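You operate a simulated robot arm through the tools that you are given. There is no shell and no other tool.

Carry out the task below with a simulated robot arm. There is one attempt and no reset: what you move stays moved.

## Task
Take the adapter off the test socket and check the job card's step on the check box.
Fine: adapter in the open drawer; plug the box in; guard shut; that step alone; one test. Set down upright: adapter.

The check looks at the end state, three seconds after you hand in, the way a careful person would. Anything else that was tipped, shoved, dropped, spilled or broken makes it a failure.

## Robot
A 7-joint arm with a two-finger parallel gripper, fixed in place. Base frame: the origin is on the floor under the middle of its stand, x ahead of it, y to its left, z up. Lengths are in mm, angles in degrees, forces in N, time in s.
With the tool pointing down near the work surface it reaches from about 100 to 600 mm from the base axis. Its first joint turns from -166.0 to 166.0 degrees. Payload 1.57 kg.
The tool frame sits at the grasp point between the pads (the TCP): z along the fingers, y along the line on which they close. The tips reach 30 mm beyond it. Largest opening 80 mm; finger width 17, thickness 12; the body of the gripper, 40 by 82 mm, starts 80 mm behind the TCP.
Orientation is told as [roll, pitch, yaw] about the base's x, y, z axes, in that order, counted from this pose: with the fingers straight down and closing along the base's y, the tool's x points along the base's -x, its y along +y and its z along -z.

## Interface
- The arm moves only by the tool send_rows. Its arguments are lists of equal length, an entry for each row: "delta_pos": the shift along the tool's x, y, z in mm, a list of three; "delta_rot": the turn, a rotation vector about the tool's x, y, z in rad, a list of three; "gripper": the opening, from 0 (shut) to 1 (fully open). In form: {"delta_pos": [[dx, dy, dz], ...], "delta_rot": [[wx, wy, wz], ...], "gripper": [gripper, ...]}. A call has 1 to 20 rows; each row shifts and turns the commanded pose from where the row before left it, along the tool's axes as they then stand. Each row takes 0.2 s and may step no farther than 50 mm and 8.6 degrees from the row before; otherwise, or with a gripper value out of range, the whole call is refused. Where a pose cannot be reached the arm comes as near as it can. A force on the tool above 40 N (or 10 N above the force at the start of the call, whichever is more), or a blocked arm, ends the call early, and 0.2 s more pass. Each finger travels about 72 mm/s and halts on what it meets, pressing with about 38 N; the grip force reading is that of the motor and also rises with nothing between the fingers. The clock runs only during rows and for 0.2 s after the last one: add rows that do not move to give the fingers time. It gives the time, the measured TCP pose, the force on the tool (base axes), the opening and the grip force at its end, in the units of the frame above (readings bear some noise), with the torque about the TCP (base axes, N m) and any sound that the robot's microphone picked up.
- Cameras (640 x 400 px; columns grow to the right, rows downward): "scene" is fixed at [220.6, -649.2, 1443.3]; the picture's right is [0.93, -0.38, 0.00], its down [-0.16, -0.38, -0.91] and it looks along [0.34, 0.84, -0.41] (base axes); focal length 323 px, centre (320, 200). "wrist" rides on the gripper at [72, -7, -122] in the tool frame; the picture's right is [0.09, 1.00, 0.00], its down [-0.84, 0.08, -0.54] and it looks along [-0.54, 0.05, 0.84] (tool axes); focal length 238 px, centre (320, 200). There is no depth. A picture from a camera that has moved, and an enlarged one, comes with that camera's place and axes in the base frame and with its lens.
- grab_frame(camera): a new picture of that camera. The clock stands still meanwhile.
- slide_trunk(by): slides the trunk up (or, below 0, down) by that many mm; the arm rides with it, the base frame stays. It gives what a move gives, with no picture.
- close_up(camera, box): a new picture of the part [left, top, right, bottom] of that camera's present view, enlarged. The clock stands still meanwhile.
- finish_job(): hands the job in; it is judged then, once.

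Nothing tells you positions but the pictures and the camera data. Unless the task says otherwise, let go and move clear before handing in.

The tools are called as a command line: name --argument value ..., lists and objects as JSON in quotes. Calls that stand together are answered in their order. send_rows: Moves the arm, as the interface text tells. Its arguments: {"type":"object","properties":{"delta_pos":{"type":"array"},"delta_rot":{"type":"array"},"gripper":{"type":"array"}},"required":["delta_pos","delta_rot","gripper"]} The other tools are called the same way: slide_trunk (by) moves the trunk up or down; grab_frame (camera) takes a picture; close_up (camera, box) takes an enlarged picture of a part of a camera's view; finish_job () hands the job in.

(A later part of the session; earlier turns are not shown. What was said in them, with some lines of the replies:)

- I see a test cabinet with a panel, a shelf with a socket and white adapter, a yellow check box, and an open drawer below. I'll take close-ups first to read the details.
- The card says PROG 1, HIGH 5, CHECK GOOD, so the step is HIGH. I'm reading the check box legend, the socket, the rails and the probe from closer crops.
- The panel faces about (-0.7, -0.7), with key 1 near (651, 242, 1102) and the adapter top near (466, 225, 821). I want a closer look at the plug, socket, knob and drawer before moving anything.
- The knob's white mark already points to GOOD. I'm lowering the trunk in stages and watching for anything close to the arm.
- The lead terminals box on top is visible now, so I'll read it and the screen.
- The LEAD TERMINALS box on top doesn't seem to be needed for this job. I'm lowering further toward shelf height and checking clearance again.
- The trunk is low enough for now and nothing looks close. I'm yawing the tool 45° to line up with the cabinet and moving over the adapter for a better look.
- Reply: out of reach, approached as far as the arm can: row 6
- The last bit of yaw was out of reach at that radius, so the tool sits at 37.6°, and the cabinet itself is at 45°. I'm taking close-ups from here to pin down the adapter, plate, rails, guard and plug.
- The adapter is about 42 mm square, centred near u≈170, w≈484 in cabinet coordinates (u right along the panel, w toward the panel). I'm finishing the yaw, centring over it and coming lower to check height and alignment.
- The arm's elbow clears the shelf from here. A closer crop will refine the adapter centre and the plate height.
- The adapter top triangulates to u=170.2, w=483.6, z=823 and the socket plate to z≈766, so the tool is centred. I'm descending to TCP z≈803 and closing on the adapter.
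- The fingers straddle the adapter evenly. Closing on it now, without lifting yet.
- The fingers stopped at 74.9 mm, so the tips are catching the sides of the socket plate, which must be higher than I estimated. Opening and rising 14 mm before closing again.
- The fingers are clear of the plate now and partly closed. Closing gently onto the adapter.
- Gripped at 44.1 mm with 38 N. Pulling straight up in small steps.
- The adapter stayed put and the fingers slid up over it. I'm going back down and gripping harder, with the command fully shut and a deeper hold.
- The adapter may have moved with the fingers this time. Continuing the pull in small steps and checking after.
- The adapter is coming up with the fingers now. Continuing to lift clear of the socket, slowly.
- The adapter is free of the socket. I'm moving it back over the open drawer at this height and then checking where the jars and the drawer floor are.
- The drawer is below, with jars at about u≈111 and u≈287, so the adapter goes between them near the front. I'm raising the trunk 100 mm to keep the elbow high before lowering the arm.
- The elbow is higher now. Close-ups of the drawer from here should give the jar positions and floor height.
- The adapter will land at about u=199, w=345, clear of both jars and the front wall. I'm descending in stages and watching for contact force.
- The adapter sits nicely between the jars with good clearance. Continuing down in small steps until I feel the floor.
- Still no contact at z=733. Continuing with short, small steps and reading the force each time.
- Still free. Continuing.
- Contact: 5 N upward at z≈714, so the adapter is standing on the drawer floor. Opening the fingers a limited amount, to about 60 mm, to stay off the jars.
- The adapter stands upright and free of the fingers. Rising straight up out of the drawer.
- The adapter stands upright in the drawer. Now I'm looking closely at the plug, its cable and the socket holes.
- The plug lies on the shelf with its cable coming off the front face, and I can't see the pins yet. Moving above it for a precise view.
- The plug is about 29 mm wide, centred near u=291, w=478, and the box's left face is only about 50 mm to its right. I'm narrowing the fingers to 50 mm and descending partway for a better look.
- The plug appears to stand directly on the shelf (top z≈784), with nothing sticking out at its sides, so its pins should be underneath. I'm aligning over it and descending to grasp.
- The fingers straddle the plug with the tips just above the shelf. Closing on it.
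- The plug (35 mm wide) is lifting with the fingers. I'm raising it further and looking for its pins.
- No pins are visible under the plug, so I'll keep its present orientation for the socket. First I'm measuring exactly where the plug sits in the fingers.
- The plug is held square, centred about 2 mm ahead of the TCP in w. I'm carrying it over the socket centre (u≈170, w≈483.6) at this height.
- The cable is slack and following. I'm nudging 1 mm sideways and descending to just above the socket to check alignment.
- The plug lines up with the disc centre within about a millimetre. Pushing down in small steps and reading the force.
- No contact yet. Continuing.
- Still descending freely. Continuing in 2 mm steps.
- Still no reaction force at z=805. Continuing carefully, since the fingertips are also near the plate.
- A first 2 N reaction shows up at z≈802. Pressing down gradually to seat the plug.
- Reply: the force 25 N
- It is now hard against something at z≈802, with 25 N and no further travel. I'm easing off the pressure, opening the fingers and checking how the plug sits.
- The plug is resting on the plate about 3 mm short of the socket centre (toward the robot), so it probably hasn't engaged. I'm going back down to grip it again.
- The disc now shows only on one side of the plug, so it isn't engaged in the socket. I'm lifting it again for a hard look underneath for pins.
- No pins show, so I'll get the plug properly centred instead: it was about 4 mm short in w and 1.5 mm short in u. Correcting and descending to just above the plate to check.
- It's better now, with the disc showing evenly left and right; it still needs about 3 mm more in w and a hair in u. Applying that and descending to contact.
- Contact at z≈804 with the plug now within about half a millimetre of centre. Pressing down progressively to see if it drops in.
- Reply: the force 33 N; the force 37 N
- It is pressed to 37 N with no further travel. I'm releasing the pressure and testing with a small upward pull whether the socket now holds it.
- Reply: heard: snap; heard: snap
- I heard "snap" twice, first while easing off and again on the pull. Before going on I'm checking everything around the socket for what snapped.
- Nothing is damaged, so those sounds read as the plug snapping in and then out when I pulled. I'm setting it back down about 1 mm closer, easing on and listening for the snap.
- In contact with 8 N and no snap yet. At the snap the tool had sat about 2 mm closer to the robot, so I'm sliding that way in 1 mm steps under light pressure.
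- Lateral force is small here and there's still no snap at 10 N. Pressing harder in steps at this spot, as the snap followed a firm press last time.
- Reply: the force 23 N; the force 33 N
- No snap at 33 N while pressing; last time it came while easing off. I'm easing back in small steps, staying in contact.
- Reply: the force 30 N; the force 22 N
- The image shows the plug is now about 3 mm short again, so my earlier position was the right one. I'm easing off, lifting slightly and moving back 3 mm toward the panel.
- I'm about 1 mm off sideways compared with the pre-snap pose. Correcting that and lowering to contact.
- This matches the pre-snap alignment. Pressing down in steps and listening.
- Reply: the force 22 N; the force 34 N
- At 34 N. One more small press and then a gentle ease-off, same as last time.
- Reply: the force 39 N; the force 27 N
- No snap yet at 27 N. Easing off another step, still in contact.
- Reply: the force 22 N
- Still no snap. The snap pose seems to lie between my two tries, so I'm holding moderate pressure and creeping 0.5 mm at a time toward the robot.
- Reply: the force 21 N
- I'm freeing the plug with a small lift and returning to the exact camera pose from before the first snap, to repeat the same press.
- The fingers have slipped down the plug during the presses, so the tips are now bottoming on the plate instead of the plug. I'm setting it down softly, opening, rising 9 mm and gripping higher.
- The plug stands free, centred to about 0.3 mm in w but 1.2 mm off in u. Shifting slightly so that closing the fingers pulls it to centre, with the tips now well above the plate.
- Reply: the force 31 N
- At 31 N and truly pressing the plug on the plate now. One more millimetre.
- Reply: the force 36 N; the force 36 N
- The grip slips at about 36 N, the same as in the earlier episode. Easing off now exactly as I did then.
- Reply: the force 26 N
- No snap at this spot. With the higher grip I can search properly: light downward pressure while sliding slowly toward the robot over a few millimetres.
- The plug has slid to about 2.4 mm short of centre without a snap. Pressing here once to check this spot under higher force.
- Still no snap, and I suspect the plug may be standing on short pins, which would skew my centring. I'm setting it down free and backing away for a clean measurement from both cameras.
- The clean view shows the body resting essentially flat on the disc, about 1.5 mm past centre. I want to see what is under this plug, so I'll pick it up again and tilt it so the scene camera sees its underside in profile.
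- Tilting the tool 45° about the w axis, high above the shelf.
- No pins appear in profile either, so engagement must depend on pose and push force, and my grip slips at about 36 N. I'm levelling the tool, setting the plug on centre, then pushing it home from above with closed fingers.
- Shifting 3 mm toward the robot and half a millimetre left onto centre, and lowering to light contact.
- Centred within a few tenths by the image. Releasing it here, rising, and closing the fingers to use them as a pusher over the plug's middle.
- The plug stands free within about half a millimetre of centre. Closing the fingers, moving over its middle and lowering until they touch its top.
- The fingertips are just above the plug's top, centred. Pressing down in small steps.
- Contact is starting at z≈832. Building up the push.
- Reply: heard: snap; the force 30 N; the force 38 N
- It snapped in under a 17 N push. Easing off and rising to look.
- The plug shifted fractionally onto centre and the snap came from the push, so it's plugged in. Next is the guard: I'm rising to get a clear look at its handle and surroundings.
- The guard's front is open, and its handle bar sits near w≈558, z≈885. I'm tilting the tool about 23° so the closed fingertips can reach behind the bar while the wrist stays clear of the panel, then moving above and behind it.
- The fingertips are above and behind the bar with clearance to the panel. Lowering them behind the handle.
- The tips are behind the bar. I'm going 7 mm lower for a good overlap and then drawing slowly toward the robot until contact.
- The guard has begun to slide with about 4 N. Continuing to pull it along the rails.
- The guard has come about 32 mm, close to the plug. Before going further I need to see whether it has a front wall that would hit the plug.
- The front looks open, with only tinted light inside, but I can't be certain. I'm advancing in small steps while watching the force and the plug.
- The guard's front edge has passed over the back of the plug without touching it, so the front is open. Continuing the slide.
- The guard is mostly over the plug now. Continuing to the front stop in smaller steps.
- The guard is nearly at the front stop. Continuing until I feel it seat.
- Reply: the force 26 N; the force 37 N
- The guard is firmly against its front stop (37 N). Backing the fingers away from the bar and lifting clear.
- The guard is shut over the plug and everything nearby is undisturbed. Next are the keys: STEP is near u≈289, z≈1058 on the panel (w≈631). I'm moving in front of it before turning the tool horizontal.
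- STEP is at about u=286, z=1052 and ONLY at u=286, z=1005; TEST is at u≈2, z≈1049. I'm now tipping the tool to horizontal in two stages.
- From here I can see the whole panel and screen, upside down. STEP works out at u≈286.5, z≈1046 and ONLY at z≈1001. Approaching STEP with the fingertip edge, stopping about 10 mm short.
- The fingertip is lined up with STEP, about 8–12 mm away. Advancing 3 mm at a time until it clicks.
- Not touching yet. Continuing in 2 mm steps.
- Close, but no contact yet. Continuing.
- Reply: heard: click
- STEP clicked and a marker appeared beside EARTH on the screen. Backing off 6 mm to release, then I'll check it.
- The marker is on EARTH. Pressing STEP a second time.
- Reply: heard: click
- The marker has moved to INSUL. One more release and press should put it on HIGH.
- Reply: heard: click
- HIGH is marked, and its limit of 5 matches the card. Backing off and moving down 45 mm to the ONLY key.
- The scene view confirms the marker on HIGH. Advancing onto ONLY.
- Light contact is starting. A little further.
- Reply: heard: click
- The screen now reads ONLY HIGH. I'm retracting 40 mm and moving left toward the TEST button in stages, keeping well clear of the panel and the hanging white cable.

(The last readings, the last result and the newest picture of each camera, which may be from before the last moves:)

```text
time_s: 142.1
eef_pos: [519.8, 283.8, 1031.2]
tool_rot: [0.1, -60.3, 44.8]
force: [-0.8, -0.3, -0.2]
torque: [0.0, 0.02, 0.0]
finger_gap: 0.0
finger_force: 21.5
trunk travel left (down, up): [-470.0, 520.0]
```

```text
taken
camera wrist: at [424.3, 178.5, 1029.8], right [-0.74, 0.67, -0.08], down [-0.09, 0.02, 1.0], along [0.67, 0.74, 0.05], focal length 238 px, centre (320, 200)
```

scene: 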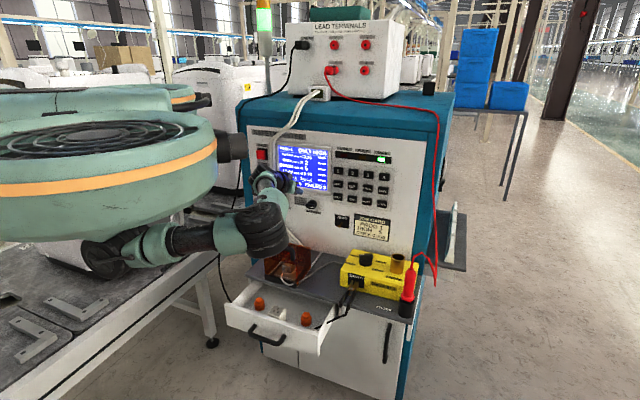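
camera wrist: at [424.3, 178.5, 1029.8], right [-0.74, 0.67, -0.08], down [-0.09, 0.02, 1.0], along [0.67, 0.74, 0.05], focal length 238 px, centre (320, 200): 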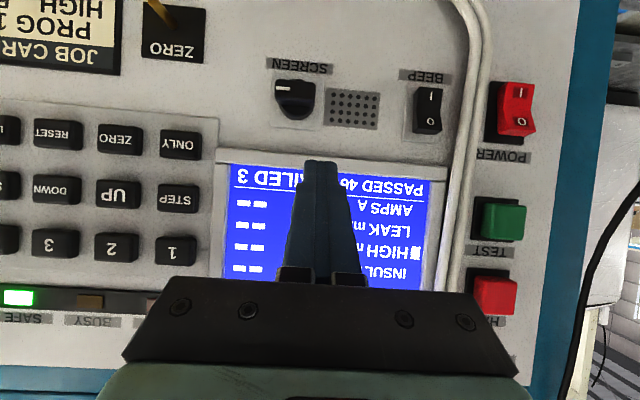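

TEST is visible now at about u≈0, z≈1046, sticking out roughly 19 mm from the panel; the white cable passes just to its right. Moving across in front of it while staying 30 mm off.

send_rows --delta_pos '[[-3.9, 41.5, -4.5], [-3.9, 41.5, -4.5], [-3.9, 41.5, -4.5], [-3.9, 41.5, -4.5], [0, 0, 0]]' --delta_rot '[[0, 0, 0], [0, 0, 0], [0, 0, 0], [0, 0, 0], [0, 0, 0]]' --gripper '[0, 0, 0, 0, 0]'

grab_frame --camera "wrist"

grab_frame --camera "scene"

close_up --camera "scene" --box '[235, 130, 315, 220]'

```text
time_s: 143.3
eef_pos: [393.7, 394.6, 1052.0]
tool_rot: [0.1, -60.2, 44.9]
force: [0.1, 0.2, -0.2]
torque: [0.02, -0.02, -0.02]
finger_gap: 0.0
finger_force: 21.1
trunk travel left (down, up): [-470.0, 520.0]
```

```text
taken
camera wrist: at [298.3, 288.8, 1050.7], right [-0.74, 0.67, -0.08], down [-0.09, 0.02, 1.0], along [0.67, 0.74, 0.05], focal length 238 px, centre (320, 200)
```

wrist: 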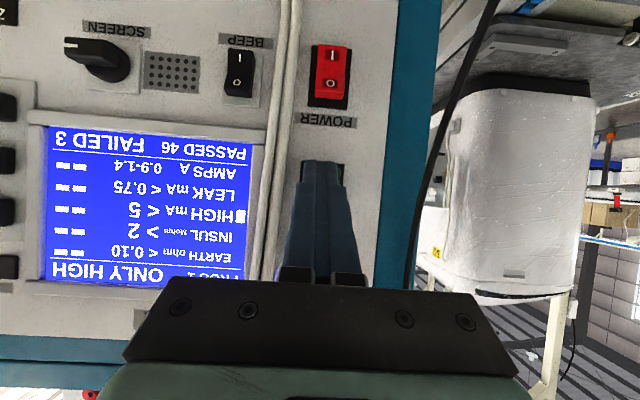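

```text
taken
```

scene: 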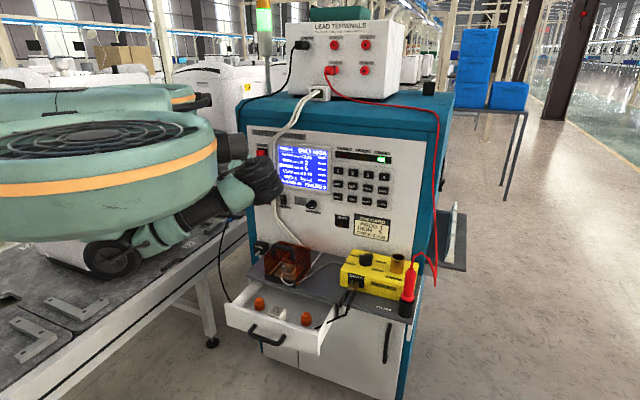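

```text
4.44 times, centred on (275, 175) of scene
camera zoom: at [220.6, -649.2, 1443.3], right [0.93, -0.38, 0.0], down [-0.16, -0.38, -0.91], along [0.34, 0.84, -0.41], focal length 1437 px, centre (520, 311)
```

zoom: 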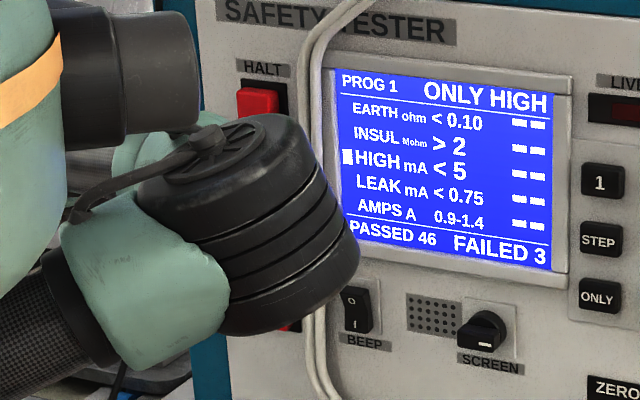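

The fingertip covers the TEST button, which I place at u≈-4, z≈1046, with HALT about 60 mm above and the POWER switch 100 mm below. Shifting 3 mm left and advancing to about 13 mm short.

send_rows --delta_pos '[[-4.97, 1.5, 8.7], [-4.97, 1.5, 8.7], [0, 0, 0]]' --delta_rot '[[0, 0, 0], [0, 0, 0], [0, 0, 0]]' --gripper '[0, 0, 0]'

grab_frame --camera "wrist"

close_up --camera "wrist" --box '[250, 60, 410, 280]'

```text
time_s: 144.1
eef_pos: [408.1, 410.2, 1050.8]
tool_rot: [-0.1, -60.2, 45.0]
force: [-0.1, -0.7, 0.0]
torque: [-0.02, 0.03, 0.03]
finger_gap: 0.0
finger_force: 21.6
trunk travel left (down, up): [-470.0, 520.0]
```

```text
taken
camera wrist: at [312.0, 304.9, 1050.3], right [-0.74, 0.67, -0.08], down [-0.09, 0.02, 1.0], along [0.67, 0.74, 0.05], focal length 238 px, centre (320, 200)
```

wrist: 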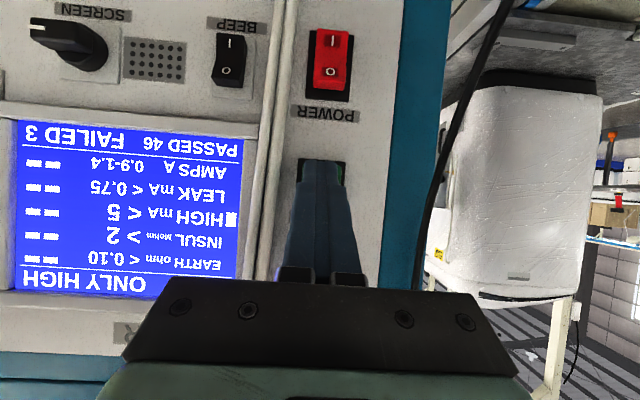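

```text
1.82 times, centred on (330, 170) of wrist
camera zoom: at [312.0, 304.9, 1050.3], right [-0.74, 0.67, -0.08], down [-0.09, 0.02, 1.0], along [0.67, 0.74, 0.05], focal length 433 px, centre (302, 254)
```

zoom: 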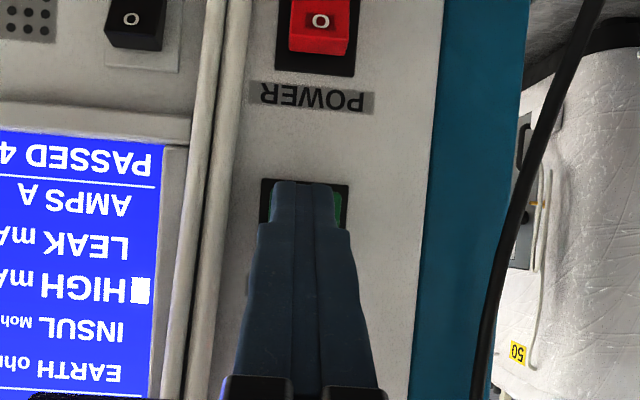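

The button's green edge shows on the right of the finger, so the centre is about 3.5 mm further left. Shifting and advancing in 2 mm steps.

send_rows --delta_pos '[[0, 3.3, 0], [-0.99, 0, 1.74], [-0.99, 0, 1.74], [0, 0, 0]]' --delta_rot '[[0, 0, 0], [0, 0, 0], [0, 0, 0], [0, 0, 0]]' --gripper '[0, 0, 0, 0]'

send_rows --delta_pos '[[-0.99, 0, 1.74], [-0.99, 0, 1.74], [0, 0, 0]]' --delta_rot '[[0, 0, 0], [0, 0, 0], [0, 0, 0]]' --gripper '[0, 0, 0]'

close_up --camera "wrist" --box '[250, 60, 410, 280]'

```text
time_s: 145.1
eef_pos: [406.9, 415.5, 1050.8]
tool_rot: [0.1, -60.2, 44.9]
force: [0.4, -0.2, 0.5]
torque: [0.01, 0.0, -0.02]
finger_gap: 0.1
finger_force: 21.3
trunk travel left (down, up): [-470.0, 520.0]
```

```text
time_s: 145.9
eef_pos: [410.9, 418.1, 1051.1]
tool_rot: [0.1, -60.2, 44.9]
force: [-0.8, 0.2, -1.3]
torque: [0.0, 0.0, 0.01]
finger_gap: 0.0
finger_force: 21.2
trunk travel left (down, up): [-470.0, 520.0]
```

```text
1.82 times, centred on (330, 170) of wrist
camera zoom: at [316.1, 313.0, 1050.2], right [-0.74, 0.67, -0.08], down [-0.09, 0.02, 1.0], along [0.67, 0.74, 0.05], focal length 433 px, centre (302, 254)
```

zoom: 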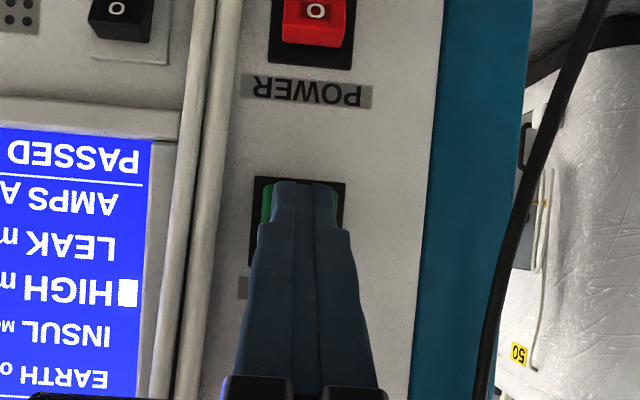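

The finger is now centred on the button, with green showing on both sides. Continuing in 2 mm steps for a single press.

send_rows --delta_pos '[[-0.99, 0, 1.74], [0, 0, 0]]' --delta_rot '[[0, 0, 0], [0, 0, 0]]' --gripper '[0, 0]'

close_up --camera "scene" --box '[240, 130, 400, 220]'

```text
time_s: 146.5
eef_pos: [412.2, 419.7, 1052.4]
tool_rot: [0.1, -60.2, 44.9]
force: [0.0, -0.8, -0.3]
torque: [-0.01, -0.04, -0.03]
finger_gap: 0.0
finger_force: 21.5
trunk travel left (down, up): [-470.0, 520.0]
```

```text
4.00 times, centred on (320, 175) of scene
camera zoom: at [220.6, -649.2, 1443.3], right [0.93, -0.38, 0.0], down [-0.16, -0.38, -0.91], along [0.34, 0.84, -0.41], focal length 1293 px, centre (320, 300)
```

zoom: 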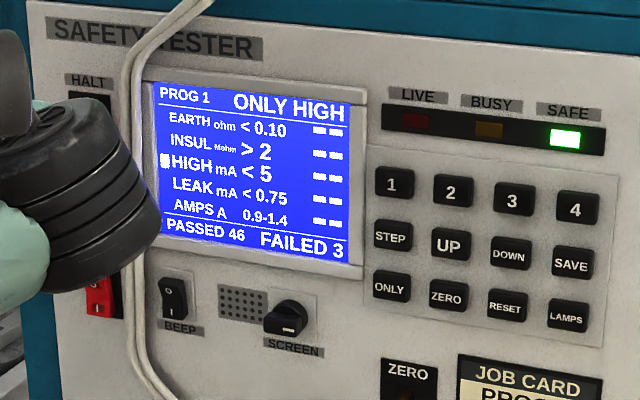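

send_rows --delta_pos '[[-0.99, 0, 1.74], [0, 0, 0]]' --delta_rot '[[0, 0, 0], [0, 0, 0]]' --gripper '[0, 0]'

```text
time_s: 147.1
eef_pos: [414.3, 421.2, 1051.6]
tool_rot: [-0.1, -60.2, 44.9]
force: [0.0, 0.0, 0.1]
torque: [0.02, -0.01, 0.0]
finger_gap: 0.2
finger_force: 21.1
trunk travel left (down, up): [-470.0, 520.0]
```

No contact on TEST yet; the fingertip edge is at w≈621. Taking another 2 mm step.

send_rows --delta_pos '[[-0.99, 0, 1.74], [0, 0, 0]]' --delta_rot '[[0, 0, 0], [0, 0, 0]]' --gripper '[0, 0]'

```text
time_s: 147.7
eef_pos: [415.7, 421.5, 1051.3]
tool_rot: [0.0, -60.2, 44.8]
force: [0.1, 0.3, -0.7]
torque: [0.04, -0.01, -0.02]
finger_gap: 0.1
finger_force: 21.6
trunk travel left (down, up): [-470.0, 520.0]
```

Still free at w≈622. Continuing with another 2 mm step.

send_rows --delta_pos '[[-0.99, 0, 1.74], [0, 0, 0]]' --delta_rot '[[0, 0, 0], [0, 0, 0]]' --gripper '[0, 0]'

close_up --camera "wrist" --box '[250, 60, 410, 280]'

```text
time_s: 148.3
eef_pos: [416.8, 423.8, 1051.8]
tool_rot: [0.1, -60.1, 45.0]
force: [-0.1, 0.5, -0.2]
torque: [-0.02, -0.02, 0.04]
finger_gap: 0.0
finger_force: 21.1
trunk travel left (down, up): [-470.0, 520.0]
```

```text
1.82 times, centred on (330, 170) of wrist
camera zoom: at [321.7, 318.2, 1050.6], right [-0.74, 0.67, -0.08], down [-0.09, 0.02, 1.0], along [0.67, 0.74, 0.05], focal length 433 px, centre (302, 254)
```

zoom: 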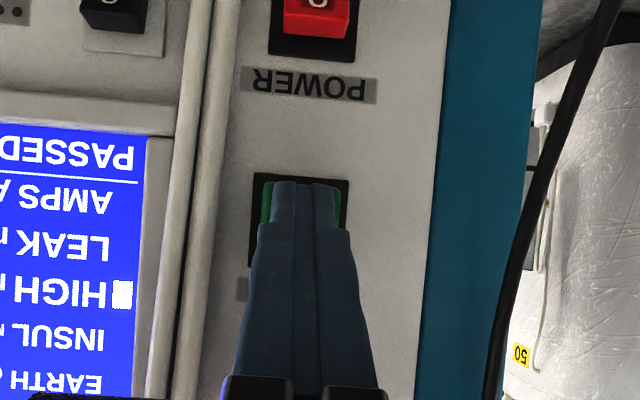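

Alignment is still good and the edge is at w≈625. Continuing.

send_rows --delta_pos '[[-0.99, 0, 1.74], [0, 0, 0]]' --delta_rot '[[0, 0, 0], [0, 0, 0]]' --gripper '[0, 0]'

```text
time_s: 148.9
eef_pos: [417.7, 426.1, 1052.3]
tool_rot: [0.1, -60.2, 44.9]
force: [0.1, -0.3, -0.2]
torque: [0.01, 0.01, -0.02]
finger_gap: 0.0
finger_force: 21.0
trunk travel left (down, up): [-470.0, 520.0]
```

No contact yet, with the edge at w≈627. Another step.

send_rows --delta_pos '[[-0.99, 0, 1.74], [0, 0, 0]]' --delta_rot '[[0, 0, 0], [0, 0, 0]]' --gripper '[0, 0]'

```text
time_s: 149.5
eef_pos: [418.8, 425.1, 1051.7]
tool_rot: [0.0, -60.2, 44.9]
force: [-0.9, -1.3, -1.3]
torque: [-0.06, 0.0, -0.02]
finger_gap: 0.0
finger_force: 21.6
trunk travel left (down, up): [-470.0, 520.0]
```

A small reaction of about 2 N shows I'm touching the button. A small step more to press it.

send_rows --delta_pos '[[-0.75, 0, 1.3], [0, 0, 0]]' --delta_rot '[[0, 0, 0], [0, 0, 0]]' --gripper '[0, 0]'

close_up --camera "scene" --box '[240, 130, 400, 220]'

```text
time_s: 150.1
eef_pos: [420.6, 427.8, 1051.4]
tool_rot: [0.1, -60.3, 44.9]
force: [-0.9, -2.4, 0.8]
torque: [0.01, 0.02, -0.02]
finger_gap: 0.0
finger_force: 21.4
trunk travel left (down, up): [-470.0, 520.0]
```

```text
4.00 times, centred on (320, 175) of scene
camera zoom: at [220.6, -649.2, 1443.3], right [0.93, -0.38, 0.0], down [-0.16, -0.38, -0.91], along [0.34, 0.84, -0.41], focal length 1293 px, centre (320, 300)
```

zoom: 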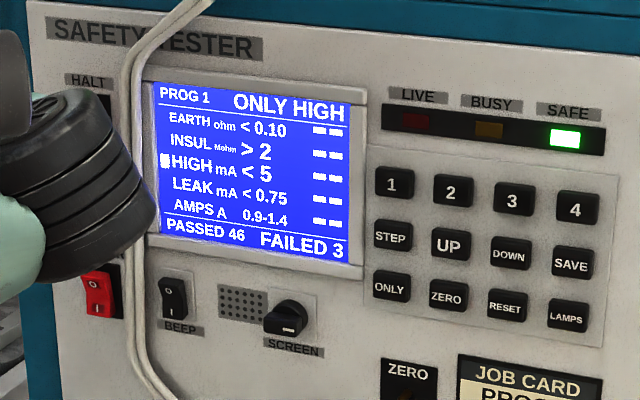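

Force is at 2.5 N and there's no click yet. Pressing a bit more.

send_rows --delta_pos '[[-0.75, 0, 1.3], [0, 0, 0]]' --delta_rot '[[0, 0, 0], [0, 0, 0]]' --gripper '[0, 0]'

close_up --camera "scene" --box '[240, 130, 400, 220]'

```text
time_s: 150.7
eef_pos: [421.9, 427.9, 1051.5]
tool_rot: [0.0, -60.1, 45.0]
force: [-2.2, -2.4, -0.5]
torque: [-0.01, 0.04, 0.03]
finger_gap: 0.0
finger_force: 21.3
trunk travel left (down, up): [-470.0, 520.0]
heard: click
```

```text
4.00 times, centred on (320, 175) of scene
camera zoom: at [220.6, -649.2, 1443.3], right [0.93, -0.38, 0.0], down [-0.16, -0.38, -0.91], along [0.34, 0.84, -0.41], focal length 1293 px, centre (320, 300)
```

zoom: 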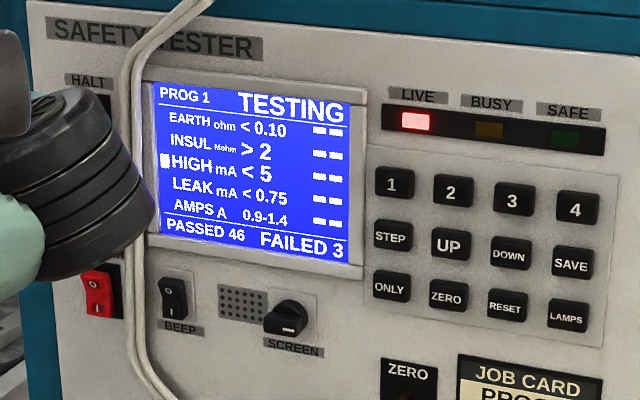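

The test has started: TESTING with LIVE lit. I'm holding still and watching the screen while it runs.

send_rows --delta_pos '[[0, 0, 0], [0, 0, 0], [0, 0, 0], [0, 0, 0]]' --delta_rot '[[0, 0, 0], [0, 0, 0], [0, 0, 0], [0, 0, 0]]' --gripper '[0, 0, 0, 0]'

close_up --camera "scene" --box '[240, 130, 400, 220]'

```text
time_s: 151.7
eef_pos: [420.8, 428.5, 1051.9]
tool_rot: [-0.1, -60.2, 44.9]
force: [-3.9, -1.8, -0.5]
torque: [-0.02, 0.06, -0.01]
finger_gap: 0.0
finger_force: 21.3
trunk travel left (down, up): [-470.0, 520.0]
```

```text
4.00 times, centred on (320, 175) of scene
camera zoom: at [220.6, -649.2, 1443.3], right [0.93, -0.38, 0.0], down [-0.16, -0.38, -0.91], along [0.34, 0.84, -0.41], focal length 1293 px, centre (320, 300)
```

zoom: 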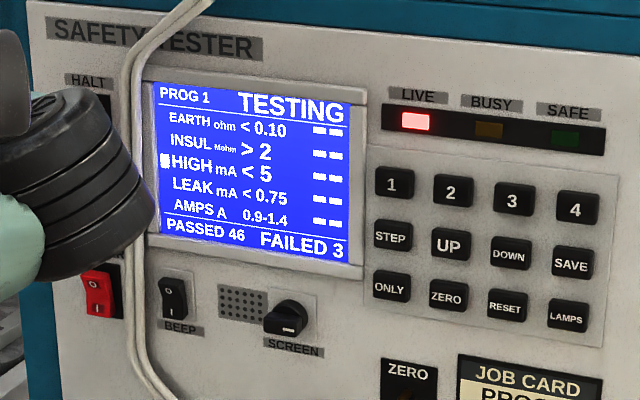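

Still testing. Holding position and waiting another second or two.

send_rows --delta_pos '[[0, 0, 0], [0, 0, 0], [0, 0, 0], [0, 0, 0], [0, 0, 0], [0, 0, 0]]' --delta_rot '[[0, 0, 0], [0, 0, 0], [0, 0, 0], [0, 0, 0], [0, 0, 0], [0, 0, 0]]' --gripper '[0, 0, 0, 0, 0, 0]'

close_up --camera "scene" --box '[240, 130, 400, 220]'

```text
time_s: 153.1
eef_pos: [421.0, 427.9, 1050.9]
tool_rot: [0.1, -60.3, 44.9]
force: [-3.0, -1.7, -1.2]
torque: [-0.01, 0.06, 0.01]
finger_gap: 0.0
finger_force: 21.6
trunk travel left (down, up): [-470.0, 520.0]
```

```text
4.00 times, centred on (320, 175) of scene
camera zoom: at [220.6, -649.2, 1443.3], right [0.93, -0.38, 0.0], down [-0.16, -0.38, -0.91], along [0.34, 0.84, -0.41], focal length 1293 px, centre (320, 300)
```

zoom: 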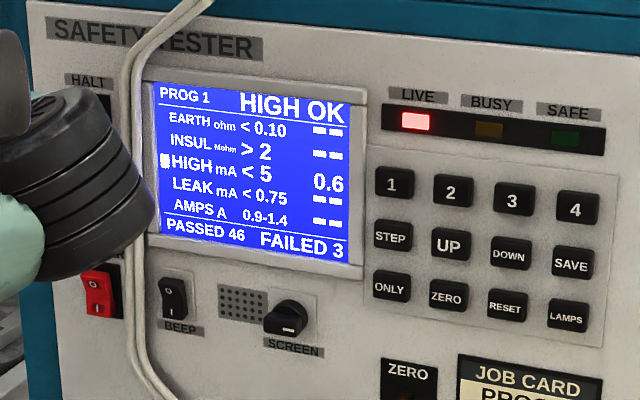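

The result shows HIGH OK at 0.6 mA, with LIVE still lit. Waiting a little longer for it to return to SAFE.

send_rows --delta_pos '[[0, 0, 0], [0, 0, 0], [0, 0, 0], [0, 0, 0], [0, 0, 0], [0, 0, 0], [0, 0, 0], [0, 0, 0]]' --delta_rot '[[0, 0, 0], [0, 0, 0], [0, 0, 0], [0, 0, 0], [0, 0, 0], [0, 0, 0], [0, 0, 0], [0, 0, 0]]' --gripper '[0, 0, 0, 0, 0, 0, 0, 0]'

close_up --camera "scene" --box '[240, 130, 400, 220]'

```text
time_s: 154.9
eef_pos: [420.9, 428.8, 1051.6]
tool_rot: [0.0, -60.2, 44.9]
force: [-3.5, -1.2, -0.2]
torque: [-0.03, 0.0, 0.05]
finger_gap: 0.0
finger_force: 20.9
trunk travel left (down, up): [-470.0, 520.0]
```

```text
4.00 times, centred on (320, 175) of scene
camera zoom: at [220.6, -649.2, 1443.3], right [0.93, -0.38, 0.0], down [-0.16, -0.38, -0.91], along [0.34, 0.84, -0.41], focal length 1293 px, centre (320, 300)
```

zoom: 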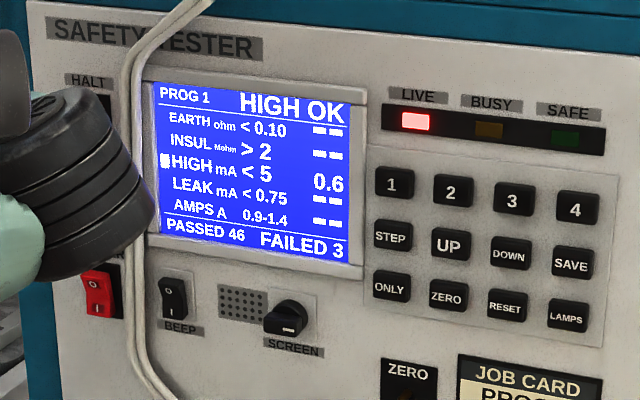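

The result is stable. I'm releasing the button and backing straight out, then I'll check the lamps.

send_rows --delta_pos '[[2.98, 0, -5.22], [4.97, 0, -8.7], [9.93, 0, -17.4], [0, 0, 0], [0, 0, 0]]' --delta_rot '[[0, 0, 0], [0, 0, 0], [0, 0, 0], [0, 0, 0], [0, 0, 0]]' --gripper '[0, 0, 0, 0, 0]'

close_up --camera "scene" --box '[240, 130, 400, 220]'

```text
time_s: 156.1
eef_pos: [393.1, 405.2, 1046.4]
tool_rot: [1.7, -59.4, 43.8]
force: [0.4, -0.1, -0.8]
torque: [0.01, 0.0, 0.03]
finger_gap: 0.1
finger_force: 20.8
trunk travel left (down, up): [-470.0, 520.0]
```

```text
4.00 times, centred on (320, 175) of scene
camera zoom: at [220.6, -649.2, 1443.3], right [0.93, -0.38, 0.0], down [-0.16, -0.38, -0.91], along [0.34, 0.84, -0.41], focal length 1293 px, centre (320, 300)
```

zoom: 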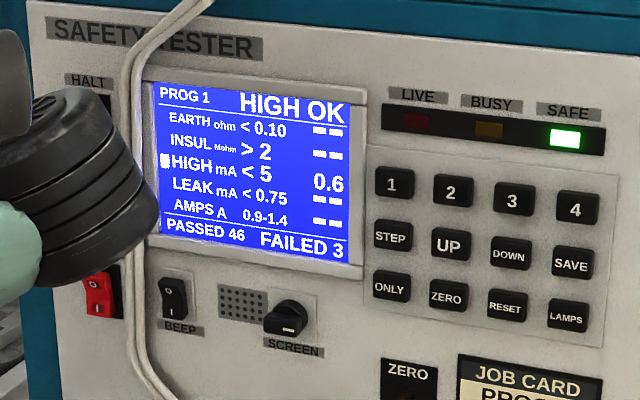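

HIGH OK 0.6 and back to SAFE. The tool orientation reads slightly off (1.7°), so I'm checking that the arm isn't touching anything.

grab_frame --camera "scene"

grab_frame --camera "wrist"

close_up --camera "scene" --box '[180, 120, 320, 240]'

```text
taken
```

scene: 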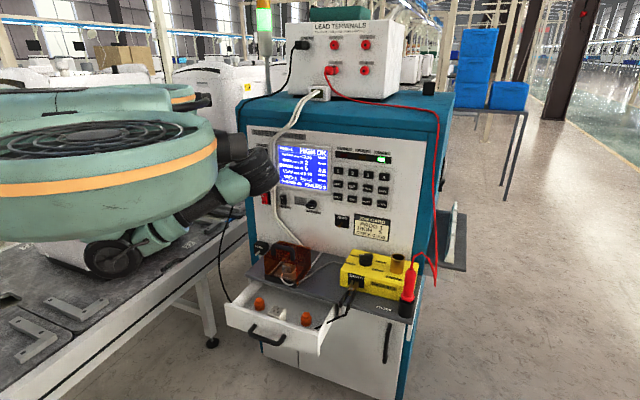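

```text
taken
camera wrist: at [298.8, 298.9, 1047.4], right [-0.74, 0.67, -0.06], down [-0.07, 0.01, 1.0], along [0.67, 0.74, 0.04], focal length 238 px, centre (320, 200)
```

wrist: 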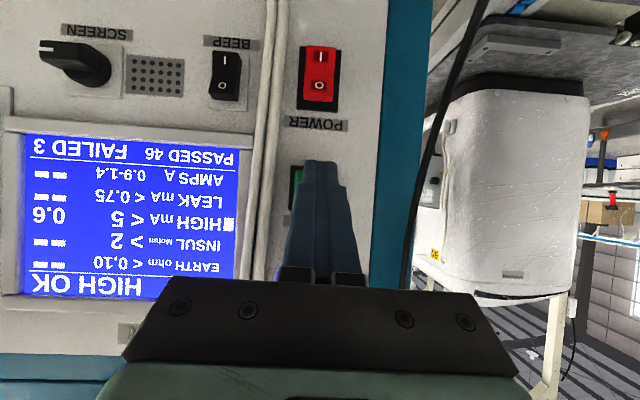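

```text
3.33 times, centred on (250, 180) of scene
camera zoom: at [220.6, -649.2, 1443.3], right [0.93, -0.38, 0.0], down [-0.16, -0.38, -0.91], along [0.34, 0.84, -0.41], focal length 1078 px, centre (553, 267)
```

zoom: 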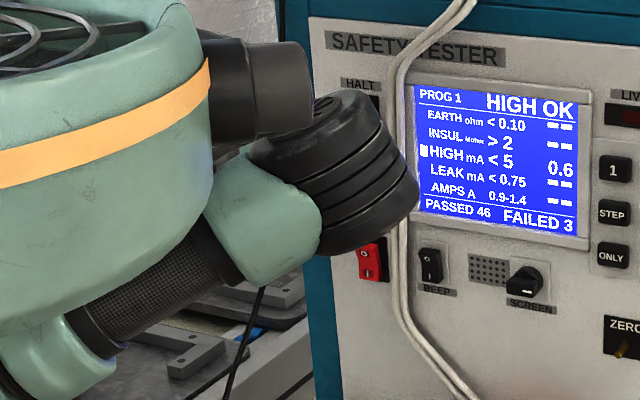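

The screen holds HIGH OK 0.6. The elbow is crowding the robot's own body here, so I'm moving right and back to open space.

send_rows --delta_pos '[[4, -25, -7], [4, -30, -7], [4, -35, -7], [4, -35, -7], [4, -35, -7], [0, 0, 0]]' --delta_rot '[[0, 0, 0], [0, 0, 0], [0, 0, 0], [0, 0, 0], [0, 0, 0], [0, 0, 0]]' --gripper '[0, 0, 0, 0, 0, 0]'

grab_frame --camera "scene"

grab_frame --camera "wrist"

```text
time_s: 157.5
eef_pos: [480.2, 260.4, 1048.6]
tool_rot: [0.0, -60.2, 45.0]
force: [-0.1, -0.5, -0.7]
torque: [0.01, -0.05, 0.03]
finger_gap: 0.0
finger_force: 21.3
trunk travel left (down, up): [-470.0, 520.0]
```

```text
taken
```

scene: 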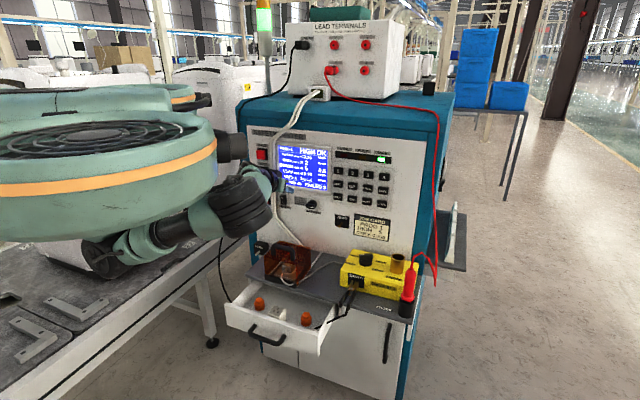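

```text
taken
camera wrist: at [385.3, 155.8, 1049.5], right [-0.74, 0.67, -0.08], down [-0.09, 0.02, 1.0], along [0.67, 0.74, 0.05], focal length 238 px, centre (320, 200)
```

wrist: 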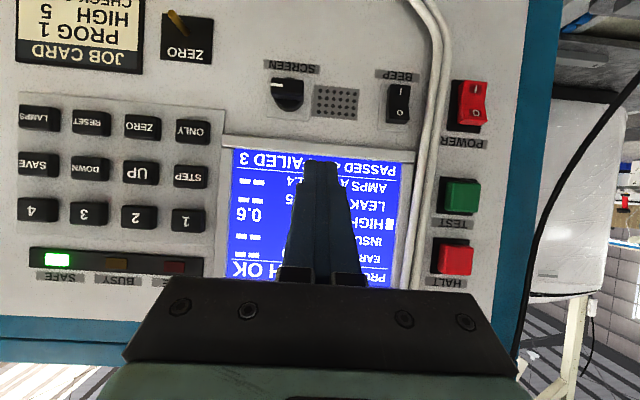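

The arm is clear and the pose is normal. One last look at the drawer, the guard and plug, the check box, the probe and the panel before handing in.

close_up --camera "scene" --box '[220, 230, 440, 350]'

close_up --camera "scene" --box '[255, 230, 325, 290]'

close_up --camera "scene" --box '[240, 285, 330, 345]'

close_up --camera "scene" --box '[240, 120, 400, 220]'

```text
2.91 times, centred on (330, 290) of scene
camera zoom: at [220.6, -649.2, 1443.3], right [0.93, -0.38, 0.0], down [-0.16, -0.38, -0.91], along [0.34, 0.84, -0.41], focal length 940 px, centre (291, -62)
```

zoom: 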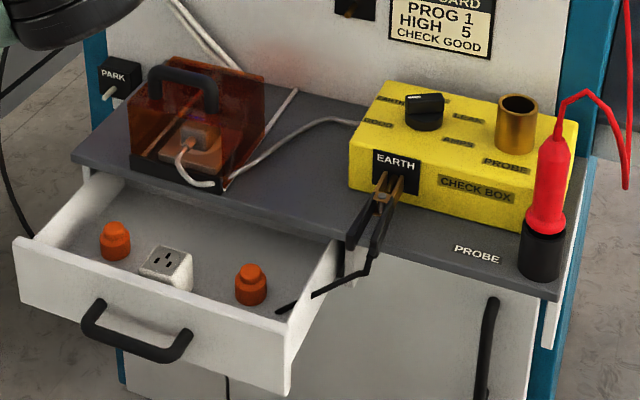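

```text
6.67 times, centred on (290, 260) of scene
camera zoom: at [220.6, -649.2, 1443.3], right [0.93, -0.38, 0.0], down [-0.16, -0.38, -0.91], along [0.34, 0.84, -0.41], focal length 2155 px, centre (520, -200)
```

zoom: 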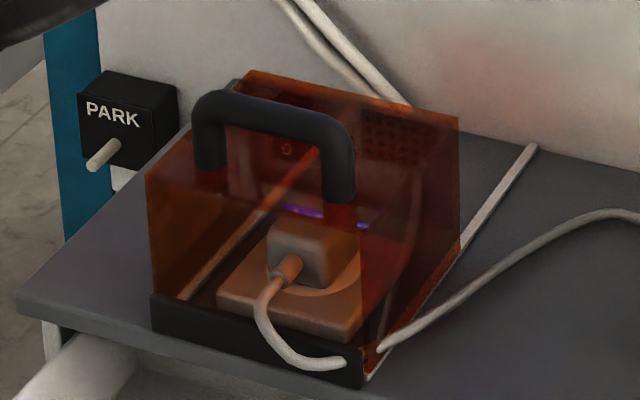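

```text
6.67 times, centred on (285, 315) of scene
camera zoom: at [220.6, -649.2, 1443.3], right [0.93, -0.38, 0.0], down [-0.16, -0.38, -0.91], along [0.34, 0.84, -0.41], focal length 2155 px, centre (553, -567)
```

zoom: 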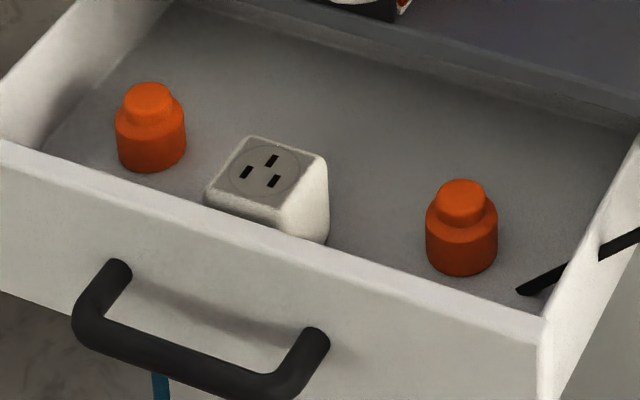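

```text
4.00 times, centred on (320, 170) of scene
camera zoom: at [220.6, -649.2, 1443.3], right [0.93, -0.38, 0.0], down [-0.16, -0.38, -0.91], along [0.34, 0.84, -0.41], focal length 1293 px, centre (320, 320)
```

zoom: 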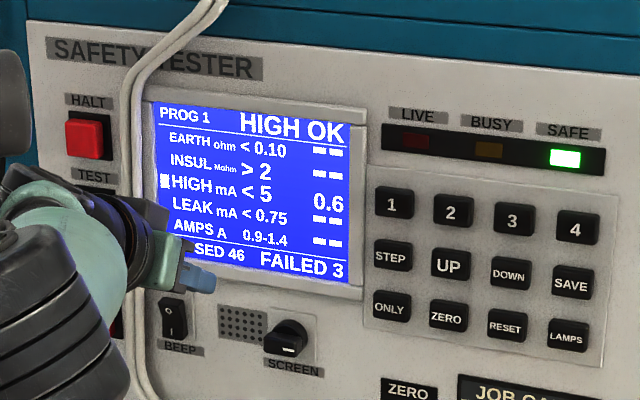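

The adapter stands upright in the drawer, the box is plugged in under the shut guard, and the screen shows HIGH OK 0.6 with SAFE lit. Nothing else looks disturbed and the arm is clear, so I'm handing in.

finish_job

```text
The job is handed in.
```

I finished the job and handed it in. The check box passed the HIGH step on its own, reading 0.6 mA against the limit of 5, in one test.

- **Adapter:** off the test socket and standing upright in the open drawer, between the two orange jars.
- **Check box:** plugged into the test socket. I couldn't see any pins on the plug; it snapped in when I pushed it down from above. The test then gave a reading.
- **Knob:** already on GOOD, so I left it alone.
- **Guard:** slid forward against its front stop, over the plug.
- **Test:** program 1, with HIGH selected using STEP and ONLY, and TEST pressed once. I held the button until the result showed. The LIVE lamp went out and SAFE came back once I let go.

The PASSED count stayed at 46 and FAILED at 3.

I left the probe in its holder. The card and the task don't mention it, and the tester didn't ask for it.

Seating the plug took several tries. It snapped in once and I pulled it back out while testing its hold. In the last pictures nothing else looked moved, tipped or damaged, and the arm was clear.
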